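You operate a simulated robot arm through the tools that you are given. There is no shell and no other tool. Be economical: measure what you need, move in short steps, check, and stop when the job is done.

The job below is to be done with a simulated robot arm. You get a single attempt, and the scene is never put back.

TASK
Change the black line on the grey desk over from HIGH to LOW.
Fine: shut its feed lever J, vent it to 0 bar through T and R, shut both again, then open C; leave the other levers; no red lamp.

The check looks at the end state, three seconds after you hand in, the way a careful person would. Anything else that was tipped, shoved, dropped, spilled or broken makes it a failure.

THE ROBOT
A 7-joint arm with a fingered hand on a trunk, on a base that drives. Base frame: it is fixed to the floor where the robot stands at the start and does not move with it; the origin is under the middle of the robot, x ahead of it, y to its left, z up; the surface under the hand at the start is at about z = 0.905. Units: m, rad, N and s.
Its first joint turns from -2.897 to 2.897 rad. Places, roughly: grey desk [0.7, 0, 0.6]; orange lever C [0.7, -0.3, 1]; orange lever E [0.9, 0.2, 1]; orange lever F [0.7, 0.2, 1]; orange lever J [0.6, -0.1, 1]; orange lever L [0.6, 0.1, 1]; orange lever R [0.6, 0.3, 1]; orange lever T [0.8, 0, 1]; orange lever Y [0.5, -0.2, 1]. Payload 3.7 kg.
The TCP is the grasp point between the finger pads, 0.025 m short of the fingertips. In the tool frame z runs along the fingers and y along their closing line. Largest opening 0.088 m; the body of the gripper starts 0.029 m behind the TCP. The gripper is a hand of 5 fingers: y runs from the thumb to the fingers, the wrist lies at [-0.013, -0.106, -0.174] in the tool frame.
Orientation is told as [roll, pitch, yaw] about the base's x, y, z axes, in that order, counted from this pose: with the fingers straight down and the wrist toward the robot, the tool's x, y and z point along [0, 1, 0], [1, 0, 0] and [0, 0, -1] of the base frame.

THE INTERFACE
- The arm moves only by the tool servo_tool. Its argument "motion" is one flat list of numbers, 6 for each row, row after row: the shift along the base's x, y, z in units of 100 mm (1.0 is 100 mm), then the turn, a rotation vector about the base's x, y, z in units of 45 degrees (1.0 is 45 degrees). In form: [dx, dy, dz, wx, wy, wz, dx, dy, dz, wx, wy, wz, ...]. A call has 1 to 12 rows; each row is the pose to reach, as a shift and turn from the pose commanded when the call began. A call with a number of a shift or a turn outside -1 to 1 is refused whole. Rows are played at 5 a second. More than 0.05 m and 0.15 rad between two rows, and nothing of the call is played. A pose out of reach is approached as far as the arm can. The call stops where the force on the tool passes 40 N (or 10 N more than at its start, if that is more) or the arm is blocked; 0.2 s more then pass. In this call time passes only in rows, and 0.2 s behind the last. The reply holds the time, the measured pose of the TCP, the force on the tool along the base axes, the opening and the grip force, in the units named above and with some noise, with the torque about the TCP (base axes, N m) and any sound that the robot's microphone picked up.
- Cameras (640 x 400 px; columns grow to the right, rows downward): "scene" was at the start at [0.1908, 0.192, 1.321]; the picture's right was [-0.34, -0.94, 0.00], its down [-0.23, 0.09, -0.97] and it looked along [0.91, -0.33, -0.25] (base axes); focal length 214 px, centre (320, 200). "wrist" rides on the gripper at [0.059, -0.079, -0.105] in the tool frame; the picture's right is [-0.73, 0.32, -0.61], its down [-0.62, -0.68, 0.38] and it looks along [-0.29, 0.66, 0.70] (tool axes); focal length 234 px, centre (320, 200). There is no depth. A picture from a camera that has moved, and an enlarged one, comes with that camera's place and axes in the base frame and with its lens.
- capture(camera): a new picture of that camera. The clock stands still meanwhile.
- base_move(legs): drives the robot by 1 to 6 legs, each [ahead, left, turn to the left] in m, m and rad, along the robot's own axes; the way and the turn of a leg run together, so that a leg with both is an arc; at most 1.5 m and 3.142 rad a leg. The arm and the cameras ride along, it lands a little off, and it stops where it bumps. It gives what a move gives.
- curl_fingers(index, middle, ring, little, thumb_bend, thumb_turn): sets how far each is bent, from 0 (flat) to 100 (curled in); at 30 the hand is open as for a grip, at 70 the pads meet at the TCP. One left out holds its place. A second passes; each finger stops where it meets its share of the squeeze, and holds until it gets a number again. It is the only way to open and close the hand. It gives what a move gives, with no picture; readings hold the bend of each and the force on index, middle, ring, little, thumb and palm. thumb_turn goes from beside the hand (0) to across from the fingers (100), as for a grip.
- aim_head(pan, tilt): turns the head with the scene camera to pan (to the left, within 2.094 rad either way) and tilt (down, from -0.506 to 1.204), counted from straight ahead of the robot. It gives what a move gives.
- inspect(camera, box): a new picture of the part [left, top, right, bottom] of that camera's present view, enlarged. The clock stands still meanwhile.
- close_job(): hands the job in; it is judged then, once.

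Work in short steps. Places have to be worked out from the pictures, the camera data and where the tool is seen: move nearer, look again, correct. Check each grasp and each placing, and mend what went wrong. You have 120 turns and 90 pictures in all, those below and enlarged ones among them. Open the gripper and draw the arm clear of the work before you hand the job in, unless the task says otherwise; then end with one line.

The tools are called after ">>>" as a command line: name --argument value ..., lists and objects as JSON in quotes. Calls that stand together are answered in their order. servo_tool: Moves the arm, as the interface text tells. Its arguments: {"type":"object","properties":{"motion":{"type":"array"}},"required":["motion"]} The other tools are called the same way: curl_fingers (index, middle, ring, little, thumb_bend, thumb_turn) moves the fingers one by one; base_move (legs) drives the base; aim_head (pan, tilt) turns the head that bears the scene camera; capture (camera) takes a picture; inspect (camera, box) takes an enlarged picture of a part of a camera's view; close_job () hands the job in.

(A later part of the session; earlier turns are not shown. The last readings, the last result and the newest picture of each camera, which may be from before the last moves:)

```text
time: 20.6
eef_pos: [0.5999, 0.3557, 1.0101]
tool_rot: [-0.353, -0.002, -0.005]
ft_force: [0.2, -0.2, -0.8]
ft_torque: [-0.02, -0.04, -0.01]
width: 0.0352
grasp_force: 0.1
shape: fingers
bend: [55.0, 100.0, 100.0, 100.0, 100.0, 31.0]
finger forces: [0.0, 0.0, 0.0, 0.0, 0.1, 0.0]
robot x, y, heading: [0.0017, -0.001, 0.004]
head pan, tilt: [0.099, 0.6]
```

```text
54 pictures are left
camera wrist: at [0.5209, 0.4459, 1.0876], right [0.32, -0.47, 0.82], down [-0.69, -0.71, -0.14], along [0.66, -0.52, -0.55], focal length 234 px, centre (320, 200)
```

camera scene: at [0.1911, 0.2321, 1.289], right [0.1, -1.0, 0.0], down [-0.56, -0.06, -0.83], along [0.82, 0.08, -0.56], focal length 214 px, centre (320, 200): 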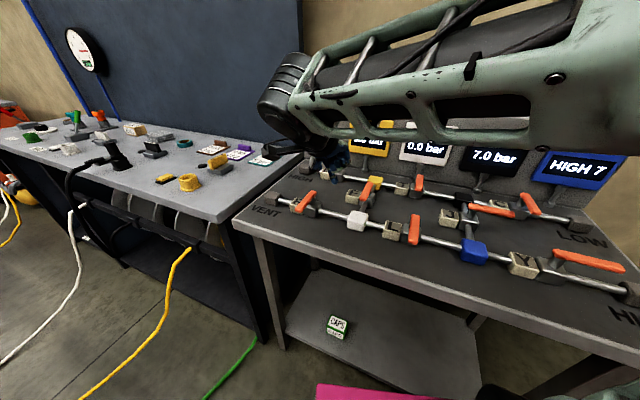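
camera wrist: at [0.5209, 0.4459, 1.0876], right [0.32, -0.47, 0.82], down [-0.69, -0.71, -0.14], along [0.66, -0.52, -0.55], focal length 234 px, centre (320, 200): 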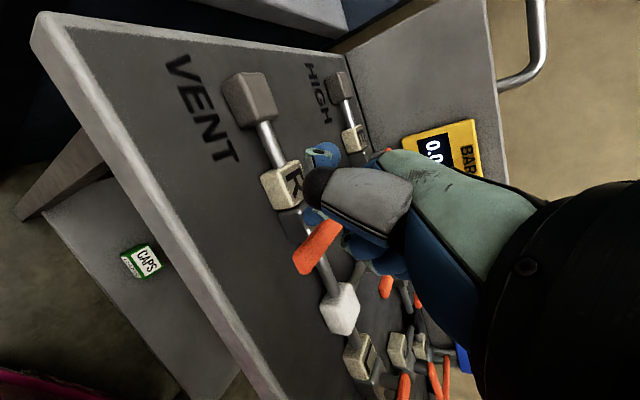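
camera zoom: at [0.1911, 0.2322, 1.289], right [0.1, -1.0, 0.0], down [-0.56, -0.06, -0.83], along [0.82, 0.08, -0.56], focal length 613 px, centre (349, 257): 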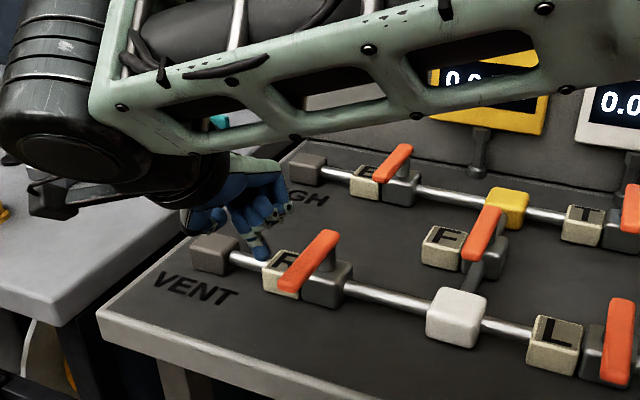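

Fingertip is just left of R's handle. Lower and start pushing right.

>>> servo_tool --motion '[0, 0, -0.3, 0, 0, 0]'

>>> servo_tool --motion '[-0.03, -0.1, 0, 0, 0, 0, -0.06, -0.2, 0, 0, 0, 0, -0.09, -0.3, 0, 0, 0, 0, -0.12, -0.4, 0, 0, 0, 0]'

>>> capture --camera "wrist"

>>> inspect --camera "scene" --box '[230, 110, 390, 250]'

```text
time: 20.9
eef_pos: [0.6003, 0.3544, 0.9816]
tool_rot: [-0.357, -0.002, -0.005]
ft_force: [-1.4, 0.1, -0.5]
ft_torque: [0.0, 0.02, -0.03]
width: 0.0355
grasp_force: 0.1
shape: fingers
bend: [55.0, 100.0, 100.0, 100.0, 100.0, 31.0]
finger forces: [0.0, 0.0, 0.0, 0.1, 0.1, 0.0]
robot x, y, heading: [0.0008, -0.0009, 0.001]
head pan, tilt: [0.099, 0.6]
```

```text
time: 21.9
eef_pos: [0.5867, 0.315, 0.9805]
tool_rot: [-0.355, -0.001, -0.006]
ft_force: [0.5, 0.2, -0.7]
ft_torque: [-0.01, -0.01, 0.02]
width: 0.0351
grasp_force: 0.7
shape: fingers
bend: [55.0, 100.0, 100.0, 100.0, 100.0, 31.0]
finger forces: [0.4, 0.0, 0.1, 0.0, 0.0, 0.0]
robot x, y, heading: [0.0014, 0.0018, -0.002]
head pan, tilt: [0.099, 0.6]
```

```text
53 pictures are left
camera wrist: at [0.5081, 0.4064, 1.0578], right [0.32, -0.47, 0.82], down [-0.68, -0.71, -0.14], along [0.66, -0.52, -0.55], focal length 234 px, centre (320, 200)
```

wrist: 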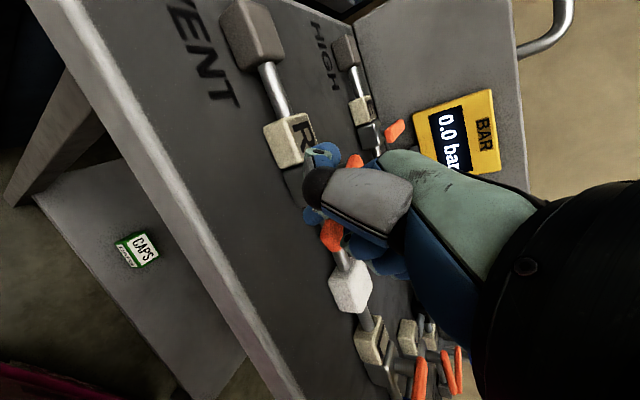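

```text
2.86 times, centred on (310, 180) of scene
camera zoom: at [0.1912, 0.2322, 1.289], right [0.1, -1.0, 0.0], down [-0.56, -0.06, -0.82], along [0.82, 0.08, -0.57], focal length 613 px, centre (349, 257)
```

zoom: 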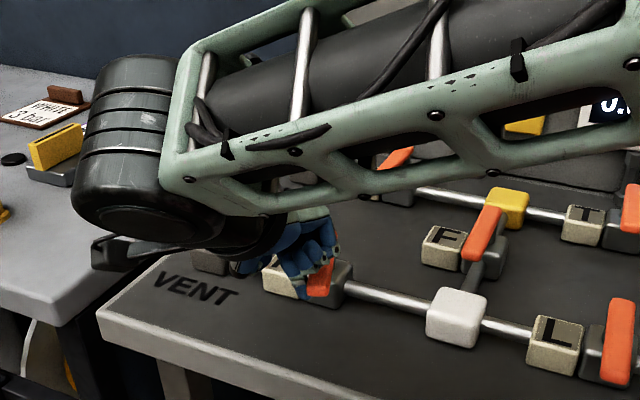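

R is moving. I continue the arc to fully open.

>>> servo_tool --motion '[0.0, -0.12, 0, 0, 0, 0, 0.02, -0.25, 0, 0, 0, 0, 0.06, -0.35, 0, 0, 0, 0, 0.11, -0.44, 0, 0, 0, 0, 0.22, -0.55, 0, 0, 0, 0, 0.3, -0.61, 0, 0, 0, 0, 0.35, -0.63, 0, 0, 0, 0, 0.4, -0.65, 0, 0, 0, 0, 0.43, -0.66, 0, 0, 0, 0]'

>>> servo_tool --motion '[-0.2, 0.05, 0, 0, 0, 0, -0.2, 0.05, 0.45, 0, 0, 0, -0.2, 0.05, 0.9, 0, 0, 0]'

>>> capture --camera "wrist"

>>> inspect --camera "scene" --box '[230, 110, 390, 250]'

>>> inspect --camera "scene" --box '[120, 110, 280, 210]'

```text
time: 23.9
eef_pos: [0.6291, 0.2503, 0.9808]
tool_rot: [-0.354, -0.005, -0.004]
ft_force: [-15.5, 11.6, 4.4]
ft_torque: [0.06, -0.05, 0.29]
width: 0.0398
grasp_force: 9.4
shape: fingers
bend: [70.0, 100.0, 100.0, 100.0, 100.0, 31.0]
finger forces: [18.5, 0.1, 0.0, 0.0, 0.0, 0.0]
robot x, y, heading: [-0.0012, -0.0008, 0.002]
head pan, tilt: [0.099, 0.6]
```

```text
time: 24.8
eef_pos: [0.6098, 0.2527, 1.0712]
tool_rot: [-0.354, -0.002, -0.007]
ft_force: [0.7, -0.1, 0.1]
ft_torque: [-0.02, 0.01, 0.02]
width: 0.0353
grasp_force: 0.1
shape: fingers
bend: [55.0, 100.0, 100.0, 100.0, 100.0, 31.0]
finger forces: [0.0, 0.0, 0.0, 0.0, 0.1, 0.0]
robot x, y, heading: [0.001, 0.0023, 0.001]
head pan, tilt: [0.099, 0.6]
```

```text
51 pictures are left
camera wrist: at [0.531, 0.3447, 1.149], right [0.32, -0.47, 0.82], down [-0.68, -0.71, -0.14], along [0.66, -0.52, -0.55], focal length 234 px, centre (320, 200)
```

wrist: 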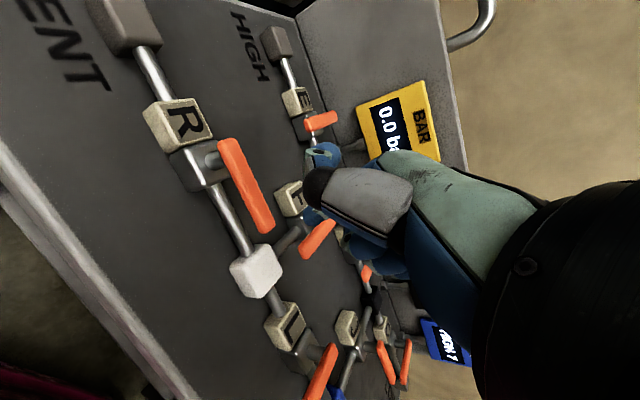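

```text
2.86 times, centred on (310, 180) of scene
camera zoom: at [0.1913, 0.2321, 1.289], right [0.1, -1.0, 0.0], down [-0.56, -0.06, -0.82], along [0.82, 0.08, -0.57], focal length 613 px, centre (349, 257)
```

zoom: 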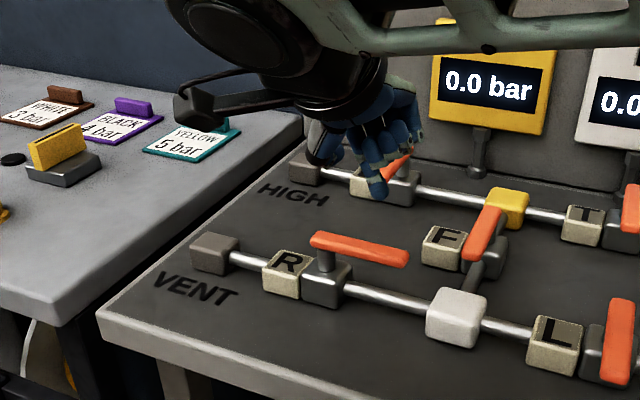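

```text
4.00 times, centred on (200, 160) of scene
camera zoom: at [0.1913, 0.2321, 1.289], right [0.1, -1.0, 0.0], down [-0.56, -0.06, -0.82], along [0.82, 0.08, -0.57], focal length 858 px, centre (800, 360)
```

zoom: 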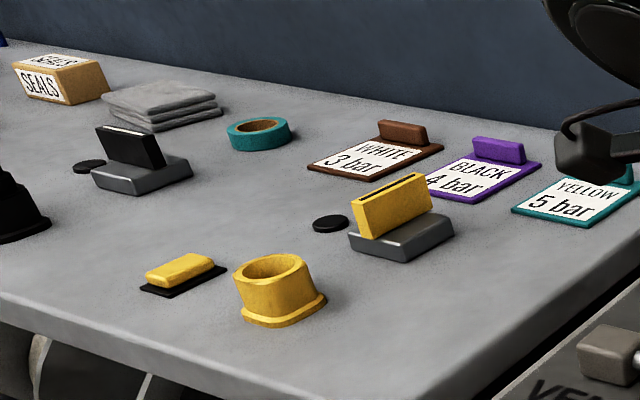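

R is open (in line), blue/black unaffected. Now to T: target left side of its handle.

>>> servo_tool --motion '[0.2, -0.45, 0, 0, 0, 0, 0.4, -0.9, 0, 0, 0, 0]'

>>> servo_tool --motion '[0.2, -0.45, 0, 0, 0, 0, 0.4, -0.9, 0, 0, 0, 0]'

>>> servo_tool --motion '[0.3, -0.3, 0, 0, 0, 0, 0.38, -0.35, -0.2, 0, 0, 0]'

>>> aim_head --pan -0.3 --tilt 0.5

>>> capture --camera "scene"

>>> capture --camera "wrist"

```text
time: 25.4
eef_pos: [0.6503, 0.1638, 1.0709]
tool_rot: [-0.355, -0.001, -0.004]
ft_force: [0.2, -1.0, -0.3]
ft_torque: [-0.01, 0.0, 0.01]
width: 0.0356
grasp_force: 0.1
shape: fingers
bend: [55.0, 100.0, 100.0, 100.0, 100.0, 31.0]
finger forces: [0.0, 0.1, 0.1, 0.0, 0.0, 0.0]
robot x, y, heading: [-0.0039, 0.0025, -0.002]
head pan, tilt: [0.099, 0.6]
```

```text
time: 25.9
eef_pos: [0.6891, 0.0739, 1.0727]
tool_rot: [-0.354, -0.004, -0.003]
ft_force: [0.4, 0.2, -0.6]
ft_torque: [0.02, -0.04, 0.0]
width: 0.0354
grasp_force: 0.0
shape: fingers
bend: [55.0, 100.0, 100.0, 100.0, 100.0, 31.0]
finger forces: [0.0, 0.0, 0.0, 0.0, 0.0, 0.0]
robot x, y, heading: [-0.0038, 0.0021, -0.004]
head pan, tilt: [0.099, 0.6]
```

```text
time: 26.6
eef_pos: [0.7291, 0.0389, 1.0513]
tool_rot: [-0.354, -0.002, -0.007]
ft_force: [0.1, 0.0, -0.2]
ft_torque: [0.01, 0.0, 0.01]
width: 0.0352
grasp_force: 0.1
shape: fingers
bend: [55.0, 100.0, 100.0, 100.0, 100.0, 31.0]
finger forces: [0.0, 0.0, 0.1, 0.0, 0.0, 0.1]
robot x, y, heading: [-0.0013, -0.0024, 0.001]
head pan, tilt: [0.099, 0.6]
```

```text
time: 27.4
eef_pos: [0.7289, 0.0389, 1.0519]
tool_rot: [-0.356, -0.001, -0.008]
ft_force: [0.9, 0.6, 0.2]
ft_torque: [0.0, -0.01, 0.03]
width: 0.0351
grasp_force: 0.1
shape: fingers
bend: [55.0, 100.0, 100.0, 100.0, 100.0, 31.0]
finger forces: [0.0, 0.0, 0.0, 0.0, 0.0, 0.0]
robot x, y, heading: [0.0028, -0.002, -0.007]
head pan, tilt: [-0.3, 0.499]
```

```text
48 pictures are left
camera scene: at [0.1901, 0.1965, 1.2981], right [-0.3, -0.96, 0.0], down [-0.46, 0.14, -0.88], along [0.84, -0.26, -0.48], focal length 214 px, centre (320, 200)
```

scene: 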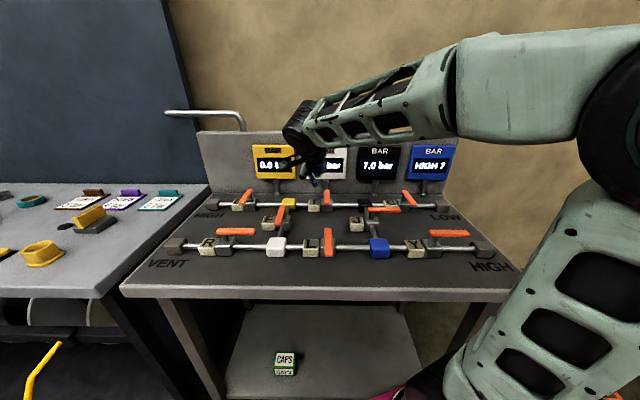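

```text
47 pictures are left
camera wrist: at [0.6486, 0.1303, 1.1289], right [0.32, -0.47, 0.82], down [-0.68, -0.71, -0.14], along [0.66, -0.52, -0.55], focal length 234 px, centre (320, 200)
```

wrist: 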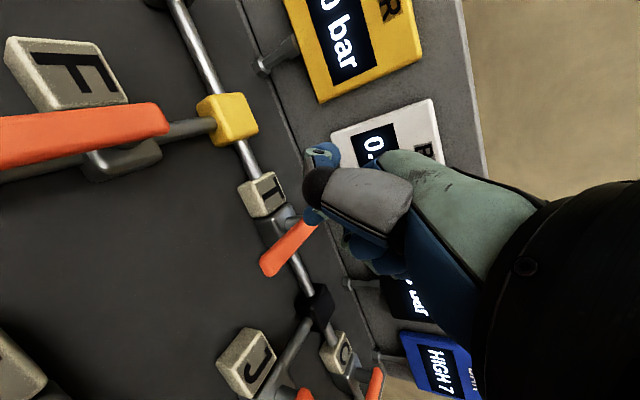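

T's handle agrees with my estimate. Lower beside it and push the first part.

>>> servo_tool --motion '[0, 0, -0.35, 0, 0, 0, 0, 0, -0.71, 0, 0, 0]'

>>> servo_tool --motion '[-0.03, -0.1, 0, 0, 0, 0, -0.06, -0.2, 0, 0, 0, 0, -0.09, -0.3, 0, 0, 0, 0, -0.12, -0.4, 0, 0, 0, 0]'

>>> capture --camera "wrist"

>>> inspect --camera "scene" --box '[230, 130, 450, 260]'

```text
time: 28.0
eef_pos: [0.728, 0.0393, 0.9792]
tool_rot: [-0.354, -0.005, -0.005]
ft_force: [-0.7, 0.2, -0.8]
ft_torque: [-0.01, -0.02, 0.01]
width: 0.0354
grasp_force: 0.1
shape: fingers
bend: [55.0, 100.0, 100.0, 100.0, 100.0, 31.0]
finger forces: [0.1, 0.0, 0.1, 0.1, 0.1, 0.0]
robot x, y, heading: [-0.0013, 0.001, -0.0]
head pan, tilt: [-0.3, 0.499]
```

```text
time: 29.0
eef_pos: [0.7158, -0.0004, 0.9795]
tool_rot: [-0.354, -0.005, -0.006]
ft_force: [-0.4, 1.5, 0.3]
ft_torque: [0.0, -0.01, 0.0]
width: 0.0354
grasp_force: 0.2
shape: fingers
bend: [55.0, 100.0, 100.0, 100.0, 100.0, 31.0]
finger forces: [0.5, 0.0, 0.1, 0.0, 0.0, 0.0]
robot x, y, heading: [-0.0011, 0.0034, -0.003]
head pan, tilt: [-0.3, 0.499]
```

```text
46 pictures are left
camera wrist: at [0.6373, 0.0903, 1.0566], right [0.32, -0.47, 0.82], down [-0.68, -0.71, -0.14], along [0.66, -0.52, -0.55], focal length 234 px, centre (320, 200)
```

wrist: 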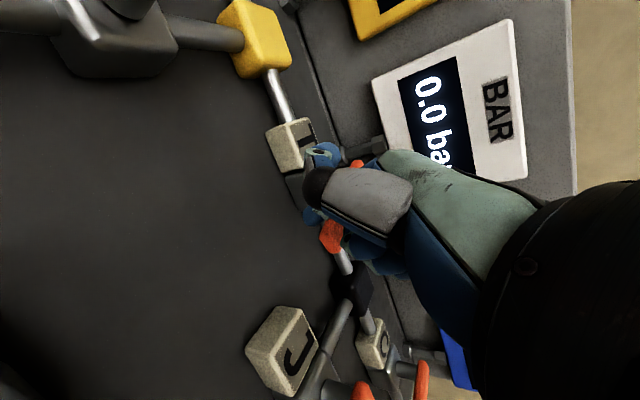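

```text
2.91 times, centred on (340, 195) of scene
camera zoom: at [0.1901, 0.1965, 1.2981], right [-0.3, -0.96, 0.0], down [-0.46, 0.14, -0.88], along [0.84, -0.26, -0.48], focal length 624 px, centre (262, 214)
```

zoom: 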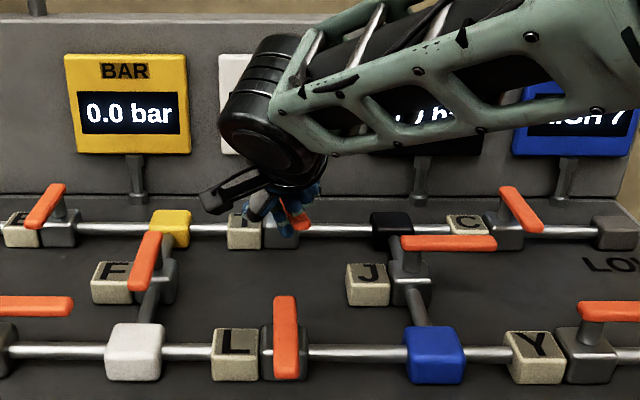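

T is turning. Continue to full open, then retreat and read the gauges.

>>> servo_tool --motion '[0.0, -0.12, 0, 0, 0, 0, 0.02, -0.25, 0, 0, 0, 0, 0.06, -0.35, 0, 0, 0, 0, 0.11, -0.44, 0, 0, 0, 0, 0.22, -0.55, 0, 0, 0, 0, 0.3, -0.61, 0, 0, 0, 0, 0.35, -0.63, 0, 0, 0, 0, 0.4, -0.65, 0, 0, 0, 0, 0.43, -0.66, 0, 0, 0, 0]'

>>> servo_tool --motion '[-0.2, 0.05, 0, 0, 0, 0, -0.2, 0.05, 0.45, 0, 0, 0, -0.2, 0.05, 0.9, 0, 0, 0]'

>>> capture --camera "wrist"

>>> inspect --camera "scene" --box '[230, 130, 450, 260]'

```text
time: 31.0
eef_pos: [0.759, -0.0641, 0.9804]
tool_rot: [-0.354, -0.003, -0.005]
ft_force: [-15.6, 11.3, 5.0]
ft_torque: [0.03, -0.03, 0.25]
width: 0.0403
grasp_force: 9.4
shape: fingers
bend: [70.0, 100.0, 100.0, 100.0, 100.0, 31.0]
finger forces: [18.4, 0.0, 0.0, 0.1, 0.0, 0.0]
robot x, y, heading: [-0.0018, -0.002, 0.003]
head pan, tilt: [-0.3, 0.499]
```

```text
time: 31.8
eef_pos: [0.7391, -0.0614, 1.07]
tool_rot: [-0.354, -0.002, -0.005]
ft_force: [-0.1, 0.0, -0.3]
ft_torque: [0.0, -0.01, 0.0]
width: 0.0358
grasp_force: 0.1
shape: fingers
bend: [55.0, 100.0, 100.0, 100.0, 100.0, 31.0]
finger forces: [0.0, 0.0, 0.1, 0.0, 0.0, 0.0]
robot x, y, heading: [-0.0047, 0.0017, -0.0]
head pan, tilt: [-0.3, 0.499]
```

```text
44 pictures are left
camera wrist: at [0.6608, 0.0292, 1.1469], right [0.32, -0.47, 0.82], down [-0.68, -0.71, -0.14], along [0.66, -0.52, -0.55], focal length 234 px, centre (320, 200)
```

wrist: 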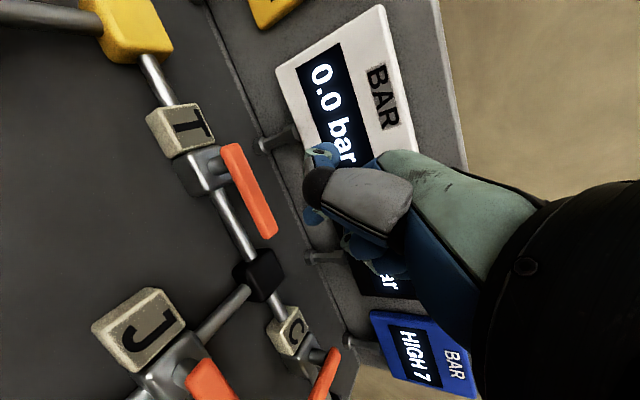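

```text
2.91 times, centred on (340, 195) of scene
camera zoom: at [0.1903, 0.1963, 1.2981], right [-0.3, -0.95, 0.0], down [-0.46, 0.14, -0.88], along [0.84, -0.26, -0.48], focal length 624 px, centre (262, 214)
```

zoom: 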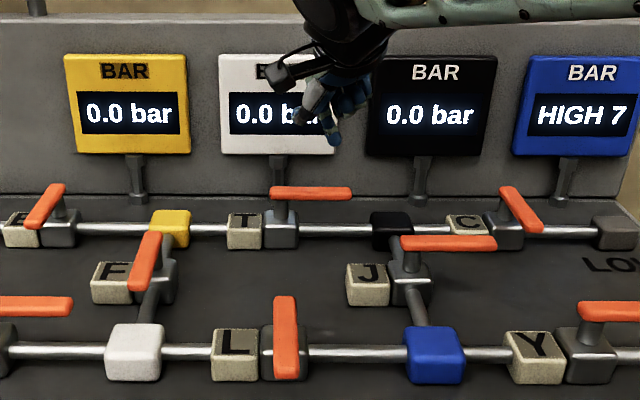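

Black is vented to 0.0 bar with T and R open, no red lamp seen. To shut T, I place the finger behind its handle's outer part (far side), with the roll reduced to ~10°.

>>> servo_tool --motion '[0.2, -0.08, 0, 0.11, 0, 0, 0.4, -0.16, 0, 0.22, 0, 0, 0.54, -0.22, -0.25, 0.22, 0, 0]'

>>> capture --camera "wrist"

>>> inspect --camera "scene" --box '[280, 140, 420, 230]'

```text
time: 32.6
eef_pos: [0.7934, -0.0853, 1.0457]
tool_rot: [-0.183, -0.005, -0.005]
ft_force: [0.3, 0.2, 0.1]
ft_torque: [-0.01, 0.01, -0.01]
width: 0.0357
grasp_force: 0.1
shape: fingers
bend: [55.0, 100.0, 100.0, 100.0, 100.0, 31.0]
finger forces: [0.0, 0.0, 0.1, 0.0, 0.1, 0.1]
robot x, y, heading: [-0.0013, -0.0008, -0.002]
head pan, tilt: [-0.3, 0.499]
```

```text
42 pictures are left
camera wrist: at [0.7148, -0.008, 1.1367], right [0.32, -0.61, 0.73], down [-0.68, -0.68, -0.27], along [0.66, -0.41, -0.63], focal length 234 px, centre (320, 200)
```

wrist: 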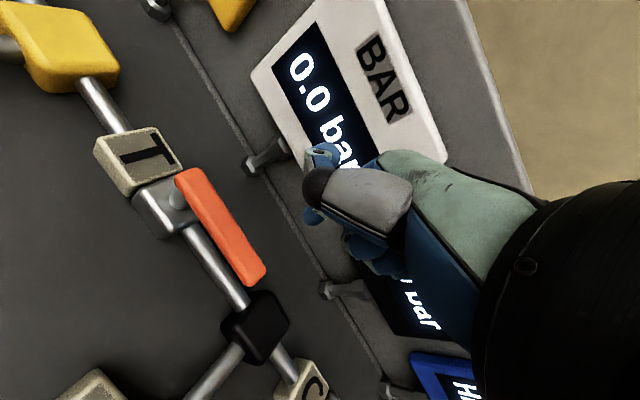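

```text
4.44 times, centred on (350, 185) of scene
camera zoom: at [0.1898, 0.1965, 1.2981], right [-0.3, -0.95, 0.0], down [-0.46, 0.14, -0.88], along [0.84, -0.26, -0.48], focal length 953 px, centre (187, 267)
```

zoom: 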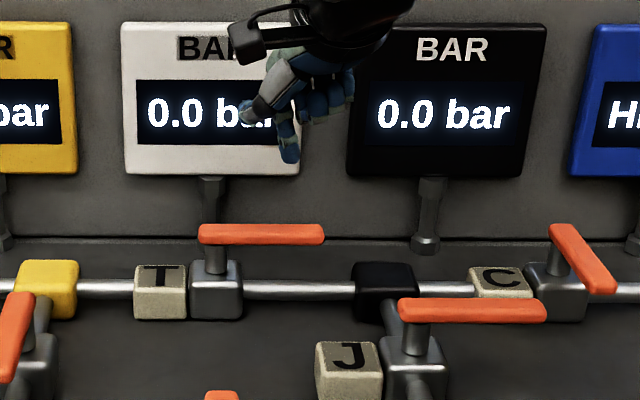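

Finger is ~3.7 cm behind T's handle. Lower, then pull the handle toward the robot along the reverse arc.

>>> servo_tool --motion '[0, 0, -0.33, 0, 0, 0, 0, 0, -0.66, 0, 0, 0]'

>>> servo_tool --motion '[-0.1, 0.03, 0, 0, 0, 0, -0.19, 0.05, 0, 0, 0, 0, -0.3, 0.08, 0, 0, 0, 0, -0.41, 0.11, 0, 0, 0, 0, -0.5, 0.16, 0, 0, 0, 0, -0.59, 0.22, 0, 0, 0, 0]'

>>> capture --camera "wrist"

>>> inspect --camera "scene" --box '[280, 140, 420, 230]'

```text
time: 33.2
eef_pos: [0.7941, -0.0833, 0.9772]
tool_rot: [-0.182, -0.003, -0.005]
ft_force: [-0.4, -0.5, 1.0]
ft_torque: [0.01, -0.01, -0.01]
width: 0.0357
grasp_force: 0.1
shape: fingers
bend: [55.0, 100.0, 100.0, 100.0, 100.0, 31.0]
finger forces: [0.0, 0.1, 0.0, 0.0, 0.0, 0.0]
robot x, y, heading: [0.0004, 0.0001, -0.006]
head pan, tilt: [-0.3, 0.499]
```

```text
time: 34.6
eef_pos: [0.7359, -0.0618, 0.9788]
tool_rot: [-0.182, -0.002, -0.007]
ft_force: [1.0, -0.5, 0.1]
ft_torque: [-0.01, -0.01, -0.01]
width: 0.0354
grasp_force: 0.5
shape: fingers
bend: [54.0, 100.0, 100.0, 100.0, 100.0, 31.0]
finger forces: [0.5, 0.0, 0.0, 0.0, 0.0, 0.1]
robot x, y, heading: [-0.0011, -0.0, -0.003]
head pan, tilt: [-0.3, 0.499]
```

```text
40 pictures are left
camera wrist: at [0.6556, 0.0144, 1.0706], right [0.32, -0.61, 0.73], down [-0.68, -0.68, -0.27], along [0.66, -0.41, -0.63], focal length 234 px, centre (320, 200)
```

wrist: 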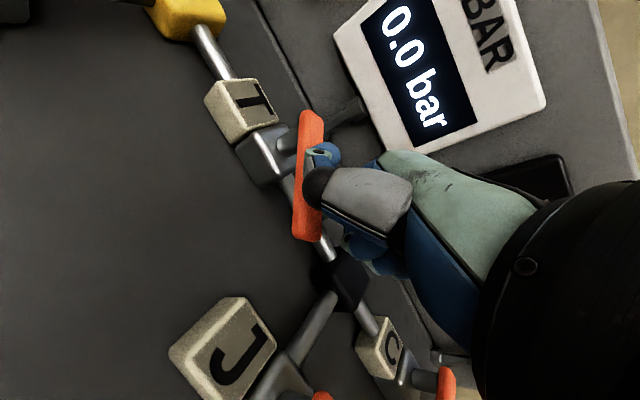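

```text
4.44 times, centred on (350, 185) of scene
camera zoom: at [0.1901, 0.1964, 1.2981], right [-0.3, -0.95, 0.0], down [-0.46, 0.14, -0.88], along [0.84, -0.26, -0.48], focal length 953 px, centre (187, 267)
```

zoom: 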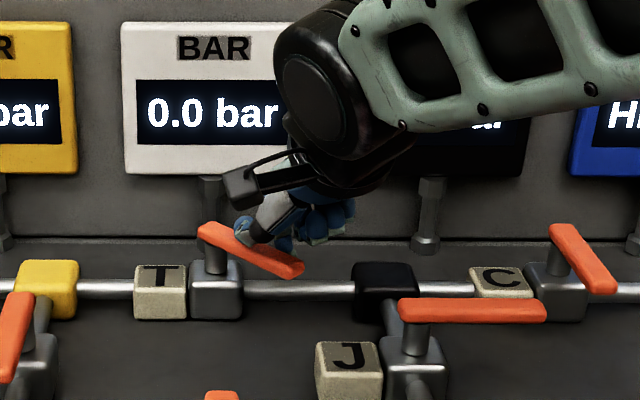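

Handle follows. Complete the arc to the stop, then lift off.

>>> servo_tool --motion '[-0.07, 0.08, 0, 0, 0, 0, -0.12, 0.17, 0, 0, 0, 0, -0.17, 0.32, 0, 0, 0, 0, -0.185, 0.46, 0, 0, 0, 0, -0.17, 0.55, 0, 0, 0, 0, -0.16, 0.6, 0, 0, 0, 0, -0.15, 0.64, 0, 0, 0, 0]'

>>> servo_tool --motion '[-0.05, -0.2, 0, 0, 0, 0, -0.05, -0.2, 0.45, 0, 0, 0, -0.05, -0.2, 0.9, 0, 0, 0]'

>>> capture --camera "wrist"

>>> inspect --camera "scene" --box '[230, 130, 450, 260]'

```text
time: 36.0
eef_pos: [0.7162, -0.0143, 0.978]
tool_rot: [-0.183, 0.004, -0.022]
ft_force: [-4.4, -23.5, 5.1]
ft_torque: [0.0, -0.14, -0.59]
width: 0.0379
grasp_force: 12.0
shape: fingers
bend: [57.0, 100.0, 100.0, 100.0, 100.0, 31.0]
finger forces: [24.5, 0.0, 0.0, 0.1, 0.1, 0.1]
robot x, y, heading: [-0.0005, -0.001, -0.001]
head pan, tilt: [-0.3, 0.499]
stopped in row 6: the force on the tool passed its limit at 44 N (the readings are from after the stop); the commanded pose is now the measured one
```

```text
time: 36.8
eef_pos: [0.7114, -0.0298, 1.0689]
tool_rot: [-0.185, 0.004, -0.015]
ft_force: [0.4, 0.3, -0.4]
ft_torque: [-0.02, -0.01, 0.0]
width: 0.0355
grasp_force: 0.1
shape: fingers
bend: [55.0, 100.0, 100.0, 100.0, 100.0, 31.0]
finger forces: [0.0, 0.0, 0.0, 0.0, 0.0, 0.1]
robot x, y, heading: [0.0026, -0.0025, -0.003]
head pan, tilt: [-0.3, 0.499]
```

```text
38 pictures are left
camera wrist: at [0.6333, 0.0473, 1.1605], right [0.32, -0.61, 0.73], down [-0.69, -0.67, -0.26], along [0.65, -0.42, -0.63], focal length 234 px, centre (320, 200)
```

wrist: 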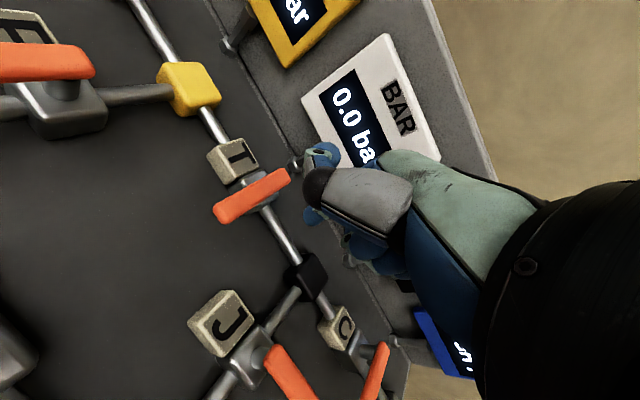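

```text
2.91 times, centred on (340, 195) of scene
camera zoom: at [0.1903, 0.1959, 1.2981], right [-0.3, -0.95, 0.0], down [-0.46, 0.14, -0.88], along [0.84, -0.26, -0.48], focal length 624 px, centre (262, 214)
```

zoom: 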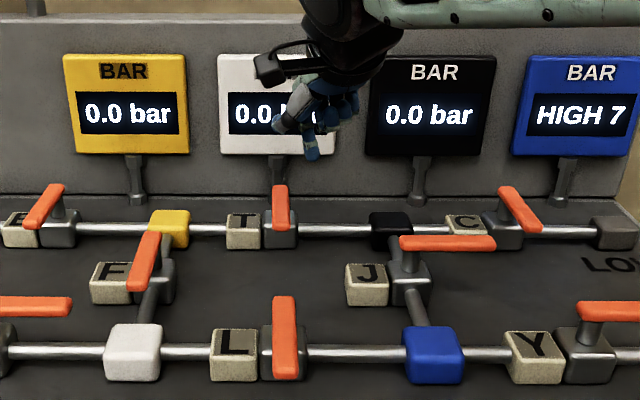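

T is shut again, black holds 0.0. Now to R: position behind its handle at TCP (0.666,0.236).

>>> servo_tool --motion '[-0.08, 0.45, 0, 0, 0, 0, -0.15, 0.9, 0, 0, 0, 0]'

>>> servo_tool --motion '[-0.08, 0.45, 0, 0, 0, 0, -0.15, 0.9, 0, 0, 0, 0]'

>>> servo_tool --motion '[-0.08, 0.45, 0, 0, 0, 0, -0.15, 0.86, 0, 0, 0, 0]'

>>> aim_head --pan 0.05 --tilt 0.6

>>> capture --camera "scene"

>>> capture --camera "wrist"

```text
time: 37.4
eef_pos: [0.696, 0.059, 1.0677]
tool_rot: [-0.186, 0.0, -0.016]
ft_force: [-0.2, 0.7, -0.3]
ft_torque: [0.0, -0.05, 0.0]
width: 0.0352
grasp_force: 0.0
shape: fingers
bend: [55.0, 100.0, 100.0, 100.0, 100.0, 31.0]
finger forces: [0.1, 0.0, 0.0, 0.0, 0.0, 0.0]
robot x, y, heading: [0.0, -0.0017, -0.001]
head pan, tilt: [-0.3, 0.499]
```

```text
time: 38.0
eef_pos: [0.6823, 0.1498, 1.0674]
tool_rot: [-0.184, 0.004, -0.017]
ft_force: [-0.3, 0.0, -0.6]
ft_torque: [0.03, 0.0, -0.01]
width: 0.0353
grasp_force: 0.1
shape: fingers
bend: [55.0, 100.0, 100.0, 100.0, 100.0, 31.0]
finger forces: [0.0, 0.0, 0.1, 0.0, 0.1, 0.0]
robot x, y, heading: [-0.0008, -0.0014, -0.001]
head pan, tilt: [-0.3, 0.499]
```

```text
time: 38.6
eef_pos: [0.6668, 0.2351, 1.0701]
tool_rot: [-0.184, 0.001, -0.016]
ft_force: [0.5, -0.2, 0.1]
ft_torque: [0.01, 0.0, -0.01]
width: 0.036
grasp_force: 0.1
shape: fingers
bend: [55.0, 100.0, 100.0, 100.0, 100.0, 31.0]
finger forces: [0.0, 0.1, 0.0, 0.1, 0.1, 0.1]
robot x, y, heading: [0.0026, -0.0039, 0.001]
head pan, tilt: [-0.3, 0.499]
```

```text
time: 39.4
eef_pos: [0.6671, 0.2352, 1.0693]
tool_rot: [-0.186, 0.002, -0.014]
ft_force: [0.5, -0.6, -1.0]
ft_torque: [-0.04, -0.01, 0.0]
width: 0.0355
grasp_force: 0.0
shape: fingers
bend: [55.0, 100.0, 100.0, 100.0, 100.0, 31.0]
finger forces: [0.1, 0.0, 0.0, 0.1, 0.0, 0.0]
robot x, y, heading: [-0.0007, -0.0041, 0.0]
head pan, tilt: [0.051, 0.6]
```

```text
36 pictures are left
camera scene: at [0.1916, 0.2271, 1.289], right [0.05, -1.0, 0.0], down [-0.56, -0.03, -0.83], along [0.82, 0.04, -0.56], focal length 214 px, centre (320, 200)
```

scene: 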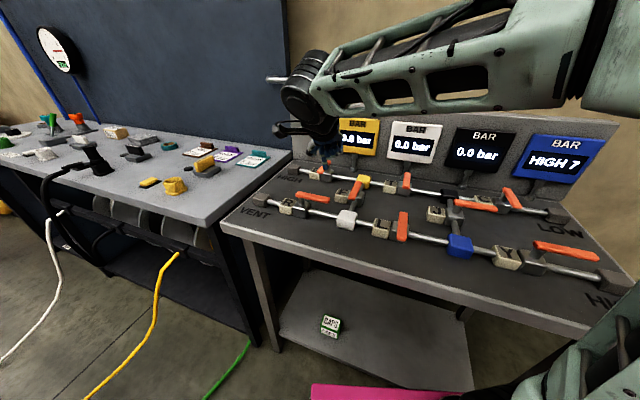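

```text
35 pictures are left
camera wrist: at [0.5894, 0.3131, 1.1609], right [0.32, -0.61, 0.73], down [-0.69, -0.67, -0.26], along [0.65, -0.42, -0.63], focal length 234 px, centre (320, 200)
```

wrist: 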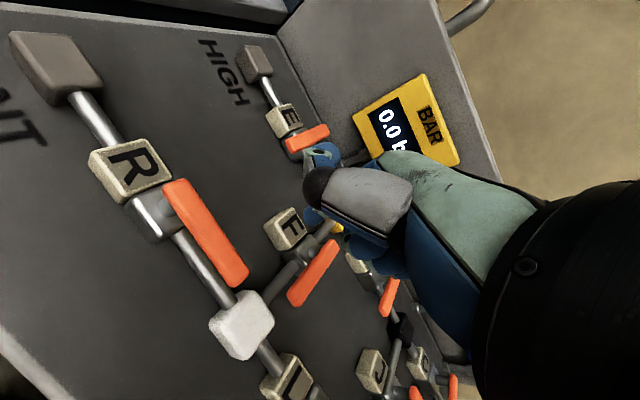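

R's handle lies from (0.676,0.314) to (0.644,0.231); the finger at (0.689,0.240) is well behind. Lower and do the first half of the arc.

>>> servo_tool --motion '[0, 0, -0.45, 0, 0, 0, 0, 0, -0.9, 0, 0, 0]'

>>> servo_tool --motion '[-0.1, 0.03, 0, 0, 0, 0, -0.19, 0.05, 0, 0, 0, 0, -0.3, 0.08, 0, 0, 0, 0, -0.41, 0.11, 0, 0, 0, 0, -0.5, 0.16, 0, 0, 0, 0, -0.59, 0.22, 0, 0, 0, 0]'

>>> capture --camera "wrist"

```text
time: 40.0
eef_pos: [0.6671, 0.2359, 0.9771]
tool_rot: [-0.185, 0.002, -0.014]
ft_force: [-0.1, -0.6, 0.4]
ft_torque: [0.01, 0.02, -0.01]
width: 0.0356
grasp_force: 0.0
shape: fingers
bend: [55.0, 100.0, 100.0, 100.0, 100.0, 31.0]
finger forces: [0.0, 0.1, 0.0, 0.0, 0.0, 0.1]
robot x, y, heading: [-0.0004, -0.0026, -0.001]
head pan, tilt: [0.051, 0.6]
```

```text
time: 41.4
eef_pos: [0.6076, 0.2573, 0.9795]
tool_rot: [-0.184, 0.003, -0.017]
ft_force: [-0.6, -0.1, 0.0]
ft_torque: [0.02, 0.01, -0.01]
width: 0.0353
grasp_force: 0.6
shape: fingers
bend: [54.0, 100.0, 100.0, 100.0, 100.0, 31.0]
finger forces: [0.4, 0.0, 0.0, 0.1, 0.0, 0.1]
robot x, y, heading: [-0.0036, 0.0025, -0.002]
head pan, tilt: [0.051, 0.6]
```

```text
34 pictures are left
camera wrist: at [0.5297, 0.3351, 1.0704], right [0.32, -0.61, 0.73], down [-0.69, -0.67, -0.26], along [0.65, -0.42, -0.63], focal length 234 px, centre (320, 200)
```

wrist: 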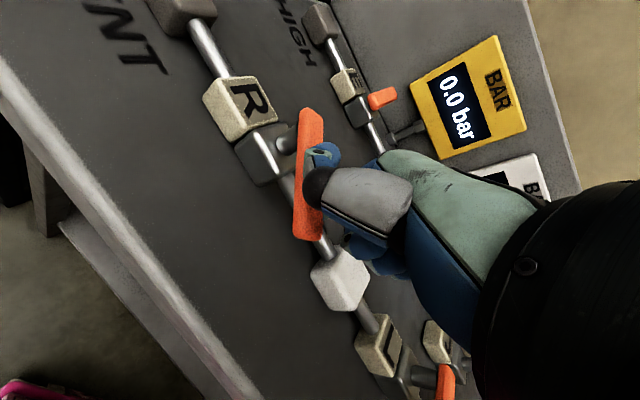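

Same behaviour as T. Finish the arc to the stop and lift off.

>>> servo_tool --motion '[-0.07, 0.08, 0, 0, 0, 0, -0.12, 0.17, 0, 0, 0, 0, -0.17, 0.32, 0, 0, 0, 0, -0.185, 0.46, 0, 0, 0, 0, -0.17, 0.55, 0, 0, 0, 0, -0.16, 0.6, 0, 0, 0, 0, -0.15, 0.64, 0, 0, 0, 0]'

>>> servo_tool --motion '[-0.05, -0.2, 0, 0, 0, 0, -0.05, -0.2, 0.45, 0, 0, 0, -0.05, -0.2, 0.9, 0, 0, 0]'

>>> capture --camera "wrist"

>>> inspect --camera "scene" --box '[240, 110, 420, 250]'

```text
time: 42.7
eef_pos: [0.5932, 0.3067, 0.9771]
tool_rot: [-0.193, 0.001, -0.029]
ft_force: [-7.0, -27.0, 5.8]
ft_torque: [0.04, -0.14, -0.65]
width: 0.0384
grasp_force: 14.4
shape: fingers
bend: [59.0, 100.0, 100.0, 100.0, 100.0, 31.0]
finger forces: [29.0, 0.1, 0.1, 0.0, 0.0, 0.0]
robot x, y, heading: [0.0027, -0.0021, -0.002]
head pan, tilt: [0.051, 0.6]
stopped in row 6: the force on the tool passed its limit at 47 N (the readings are from after the stop); the commanded pose is now the measured one
```

```text
time: 43.5
eef_pos: [0.587, 0.289, 1.0687]
tool_rot: [-0.193, 0.003, -0.024]
ft_force: [-0.1, 0.0, 0.5]
ft_torque: [-0.01, 0.01, -0.01]
width: 0.0354
grasp_force: 0.1
shape: fingers
bend: [55.0, 100.0, 100.0, 100.0, 100.0, 31.0]
finger forces: [0.0, 0.0, 0.1, 0.0, 0.0, 0.0]
robot x, y, heading: [0.0009, -0.0007, 0.001]
head pan, tilt: [0.051, 0.6]
```

```text
33 pictures are left
camera wrist: at [0.5099, 0.3685, 1.1589], right [0.31, -0.6, 0.73], down [-0.7, -0.67, -0.26], along [0.65, -0.43, -0.63], focal length 234 px, centre (320, 200)
```

wrist: 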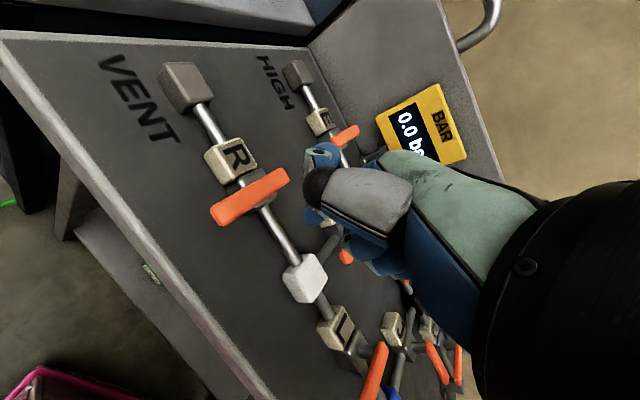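

```text
2.86 times, centred on (330, 180) of scene
camera zoom: at [0.1918, 0.2267, 1.289], right [0.05, -1.0, 0.0], down [-0.56, -0.03, -0.83], along [0.82, 0.04, -0.57], focal length 613 px, centre (291, 257)
```

zoom: 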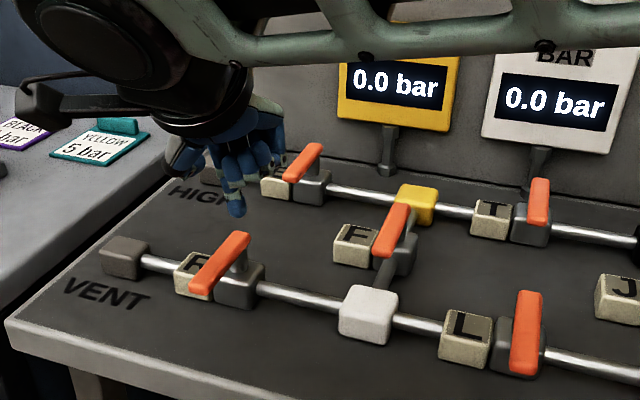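

R is shut. Now the long move right to C, with the 20° roll again.

>>> servo_tool --motion '[0, -0.48, 0, -0.1, 0, 0, 0, -0.95, 0, -0.2, 0, 0]'

>>> servo_tool --motion '[0.06, -0.48, 0, 0, 0, 0, 0.12, -0.95, 0, 0, 0, 0]'

>>> servo_tool --motion '[0.06, -0.48, 0, 0, 0, 0, 0.12, -0.95, 0, 0, 0, 0]'

>>> servo_tool --motion '[0.1, -0.48, 0, 0, 0, 0, 0.2, -0.95, 0, 0, 0, 0]'

>>> servo_tool --motion '[0.1, -0.48, 0, 0, 0, 0, 0.2, -0.95, 0, 0, 0, 0]'

>>> servo_tool --motion '[0.0, -0.25, 0, 0, 0, 0]'

>>> aim_head --pan -0.35 --tilt 0.5

>>> capture --camera "scene"

>>> capture --camera "wrist"

```text
time: 44.1
eef_pos: [0.5883, 0.1944, 1.067]
tool_rot: [-0.348, -0.001, -0.023]
ft_force: [-0.2, 0.4, 0.4]
ft_torque: [0.01, 0.0, -0.04]
width: 0.0355
grasp_force: 0.0
shape: fingers
bend: [55.0, 100.0, 100.0, 100.0, 100.0, 31.0]
finger forces: [0.0, 0.0, 0.1, 0.1, 0.0, 0.1]
robot x, y, heading: [-0.0019, -0.0005, -0.005]
head pan, tilt: [0.051, 0.6]
```

```text
time: 44.7
eef_pos: [0.5989, 0.0988, 1.0678]
tool_rot: [-0.349, -0.001, -0.023]
ft_force: [0.1, 0.3, 1.0]
ft_torque: [0.02, 0.03, 0.0]
width: 0.0354
grasp_force: 0.0
shape: fingers
bend: [55.0, 100.0, 100.0, 100.0, 100.0, 31.0]
finger forces: [0.0, 0.1, 0.0, 0.0, 0.0, 0.0]
robot x, y, heading: [-0.0003, -0.0007, -0.007]
head pan, tilt: [0.051, 0.6]
```

```text
time: 45.3
eef_pos: [0.6103, 0.0039, 1.0671]
tool_rot: [-0.349, 0.0, -0.024]
ft_force: [-0.4, -0.2, -0.4]
ft_torque: [0.02, 0.05, 0.04]
width: 0.0354
grasp_force: 0.1
shape: fingers
bend: [55.0, 100.0, 100.0, 100.0, 100.0, 31.0]
finger forces: [0.1, 0.0, 0.0, 0.0, 0.1, 0.0]
robot x, y, heading: [0.0003, -0.002, -0.003]
head pan, tilt: [0.051, 0.6]
```

```text
time: 45.9
eef_pos: [0.6317, -0.0909, 1.067]
tool_rot: [-0.349, -0.003, -0.021]
ft_force: [0.8, -0.1, -0.3]
ft_torque: [0.02, 0.0, -0.01]
width: 0.0356
grasp_force: 0.0
shape: fingers
bend: [55.0, 100.0, 100.0, 100.0, 100.0, 31.0]
finger forces: [0.0, 0.1, 0.0, 0.0, 0.1, 0.0]
robot x, y, heading: [0.0009, 0.0018, 0.0]
head pan, tilt: [0.051, 0.6]
```

```text
time: 46.5
eef_pos: [0.6512, -0.1872, 1.0693]
tool_rot: [-0.349, -0.001, -0.023]
ft_force: [-0.8, 0.0, -0.4]
ft_torque: [0.04, 0.02, 0.01]
width: 0.0357
grasp_force: 0.0
shape: fingers
bend: [55.0, 100.0, 100.0, 100.0, 100.0, 31.0]
finger forces: [0.1, 0.1, 0.1, 0.0, 0.0, 0.0]
robot x, y, heading: [-0.0015, 0.0005, -0.003]
head pan, tilt: [0.051, 0.6]
```

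```text
time: 46.9
eef_pos: [0.6508, -0.2114, 1.067]
tool_rot: [-0.35, -0.001, -0.024]
ft_force: [-0.1, 0.1, -1.1]
ft_torque: [0.01, 0.02, -0.01]
width: 0.0354
grasp_force: 0.1
shape: fingers
bend: [55.0, 100.0, 100.0, 100.0, 100.0, 31.0]
finger forces: [0.0, 0.0, 0.0, 0.0, 0.1, 0.1]
robot x, y, heading: [0.0022, 0.0028, -0.007]
head pan, tilt: [0.051, 0.6]
```

```text
time: 47.8
eef_pos: [0.6516, -0.2108, 1.0682]
tool_rot: [-0.349, -0.002, -0.024]
ft_force: [0.4, -0.2, -0.5]
ft_torque: [-0.03, 0.01, -0.02]
width: 0.0356
grasp_force: 0.0
shape: fingers
bend: [55.0, 100.0, 100.0, 100.0, 100.0, 31.0]
finger forces: [0.0, 0.0, 0.0, 0.0, 0.0, 0.1]
robot x, y, heading: [-0.0023, -0.0027, 0.0]
head pan, tilt: [-0.351, 0.499]
```

```text
31 pictures are left
camera scene: at [0.1888, 0.1908, 1.2981], right [-0.35, -0.94, 0.0], down [-0.45, 0.17, -0.88], along [0.82, -0.3, -0.48], focal length 214 px, centre (320, 200)
```

scene: 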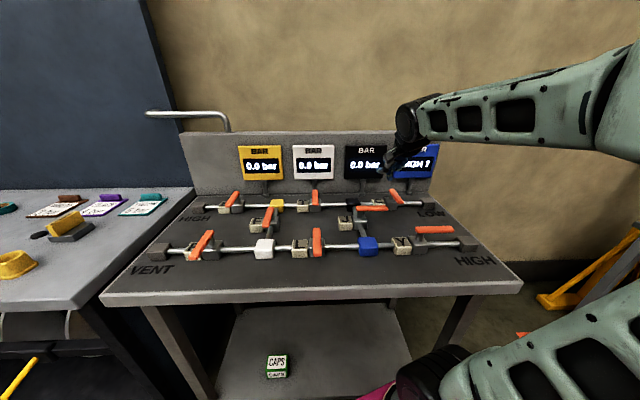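

```text
30 pictures are left
camera wrist: at [0.5734, -0.1187, 1.1455], right [0.31, -0.48, 0.82], down [-0.7, -0.7, -0.15], along [0.65, -0.53, -0.55], focal length 234 px, centre (320, 200)
```

wrist: 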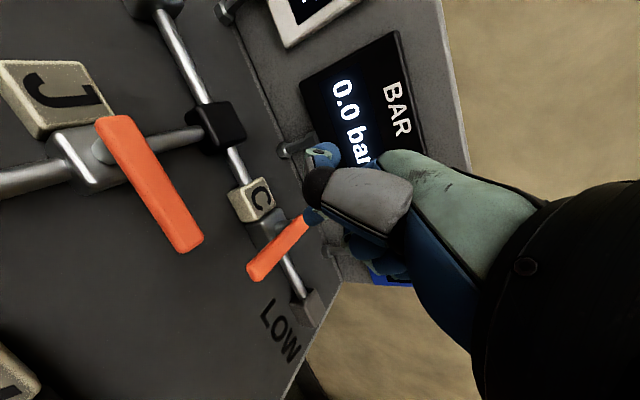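

C's handle tip is at (0.641,−0.243), J's at (0.630,−0.185); the index sits between at (0.674,−0.210). I descend halfway first and check thumb clearance to J.

>>> servo_tool --motion '[0.03, 0, -0.3, 0, 0, 0, 0.05, -0.02, -0.6, 0, 0, 0]'

>>> capture --camera "wrist"

>>> inspect --camera "scene" --box '[330, 140, 450, 230]'

```text
time: 48.4
eef_pos: [0.6553, -0.2126, 1.0072]
tool_rot: [-0.35, -0.001, -0.023]
ft_force: [0.5, -0.3, 0.1]
ft_torque: [-0.04, -0.03, 0.0]
width: 0.0354
grasp_force: 0.1
shape: fingers
bend: [55.0, 100.0, 100.0, 100.0, 100.0, 31.0]
finger forces: [0.0, 0.0, 0.1, 0.0, 0.0, 0.0]
robot x, y, heading: [-0.0029, -0.0008, -0.003]
head pan, tilt: [-0.351, 0.499]
```

```text
29 pictures are left
camera wrist: at [0.5784, -0.1203, 1.0855], right [0.31, -0.48, 0.82], down [-0.7, -0.7, -0.15], along [0.65, -0.53, -0.55], focal length 234 px, centre (320, 200)
```

wrist: 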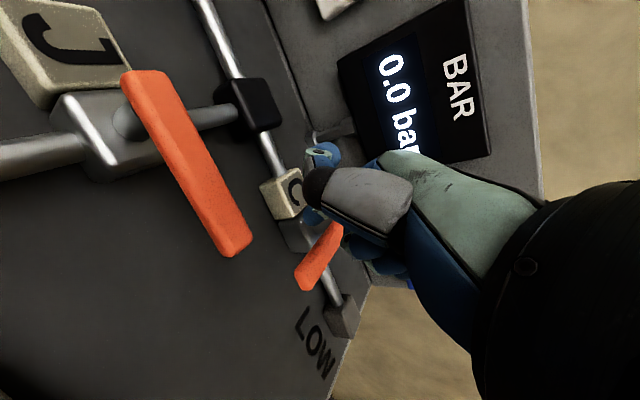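

```text
4.44 times, centred on (390, 185) of scene
camera zoom: at [0.1887, 0.1907, 1.2981], right [-0.35, -0.94, 0.0], down [-0.45, 0.17, -0.88], along [0.82, -0.3, -0.48], focal length 953 px, centre (9, 267)
```

zoom: 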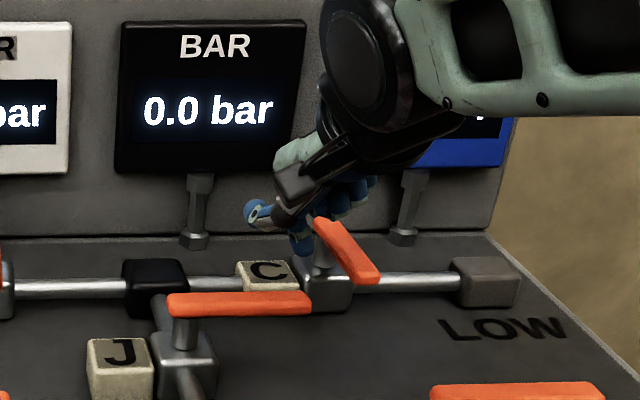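

Clear. Lower the rest and start pushing C's handle right.

>>> servo_tool --motion '[0, 0, -0.27, 0, 0, 0]'

>>> servo_tool --motion '[-0.03, -0.1, 0, 0, 0, 0, -0.06, -0.2, 0, 0, 0, 0, -0.09, -0.3, 0, 0, 0, 0, -0.12, -0.4, 0, 0, 0, 0]'

>>> capture --camera "wrist"

>>> inspect --camera "scene" --box '[330, 140, 450, 230]'

```text
time: 48.8
eef_pos: [0.6573, -0.2129, 0.9804]
tool_rot: [-0.35, -0.002, -0.024]
ft_force: [-0.5, 1.4, -1.1]
ft_torque: [0.02, 0.02, 0.05]
width: 0.0354
grasp_force: 0.1
shape: fingers
bend: [55.0, 100.0, 100.0, 100.0, 100.0, 31.0]
finger forces: [0.1, 0.0, 0.0, 0.0, 0.0, 0.0]
robot x, y, heading: [0.0011, -0.0047, -0.005]
head pan, tilt: [-0.351, 0.499]
```

```text
time: 49.8
eef_pos: [0.6449, -0.2532, 0.9808]
tool_rot: [-0.35, -0.001, -0.022]
ft_force: [-1.1, 0.7, 0.1]
ft_torque: [0.01, 0.01, 0.01]
width: 0.0358
grasp_force: 0.7
shape: fingers
bend: [56.0, 100.0, 100.0, 100.0, 100.0, 31.0]
finger forces: [0.6, 0.0, 0.0, 0.0, 0.0, 0.0]
robot x, y, heading: [0.0012, -0.0034, -0.001]
head pan, tilt: [-0.351, 0.499]
```

```text
27 pictures are left
camera wrist: at [0.5672, -0.1602, 1.0587], right [0.31, -0.48, 0.82], down [-0.7, -0.7, -0.15], along [0.65, -0.53, -0.55], focal length 234 px, centre (320, 200)
```

wrist: 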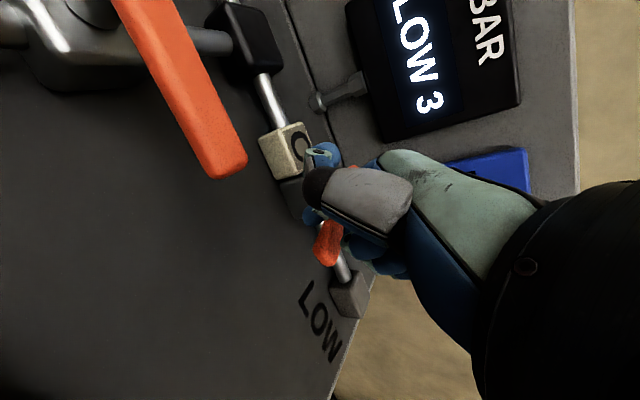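

```text
4.44 times, centred on (390, 185) of scene
camera zoom: at [0.1887, 0.1908, 1.2981], right [-0.35, -0.94, 0.0], down [-0.45, 0.17, -0.88], along [0.82, -0.3, -0.48], focal length 953 px, centre (9, 267)
```

zoom: 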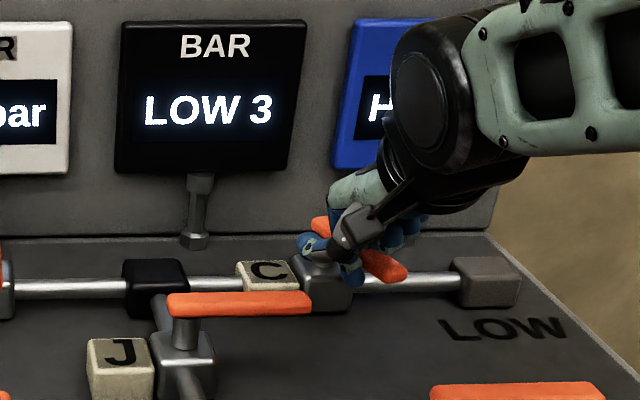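

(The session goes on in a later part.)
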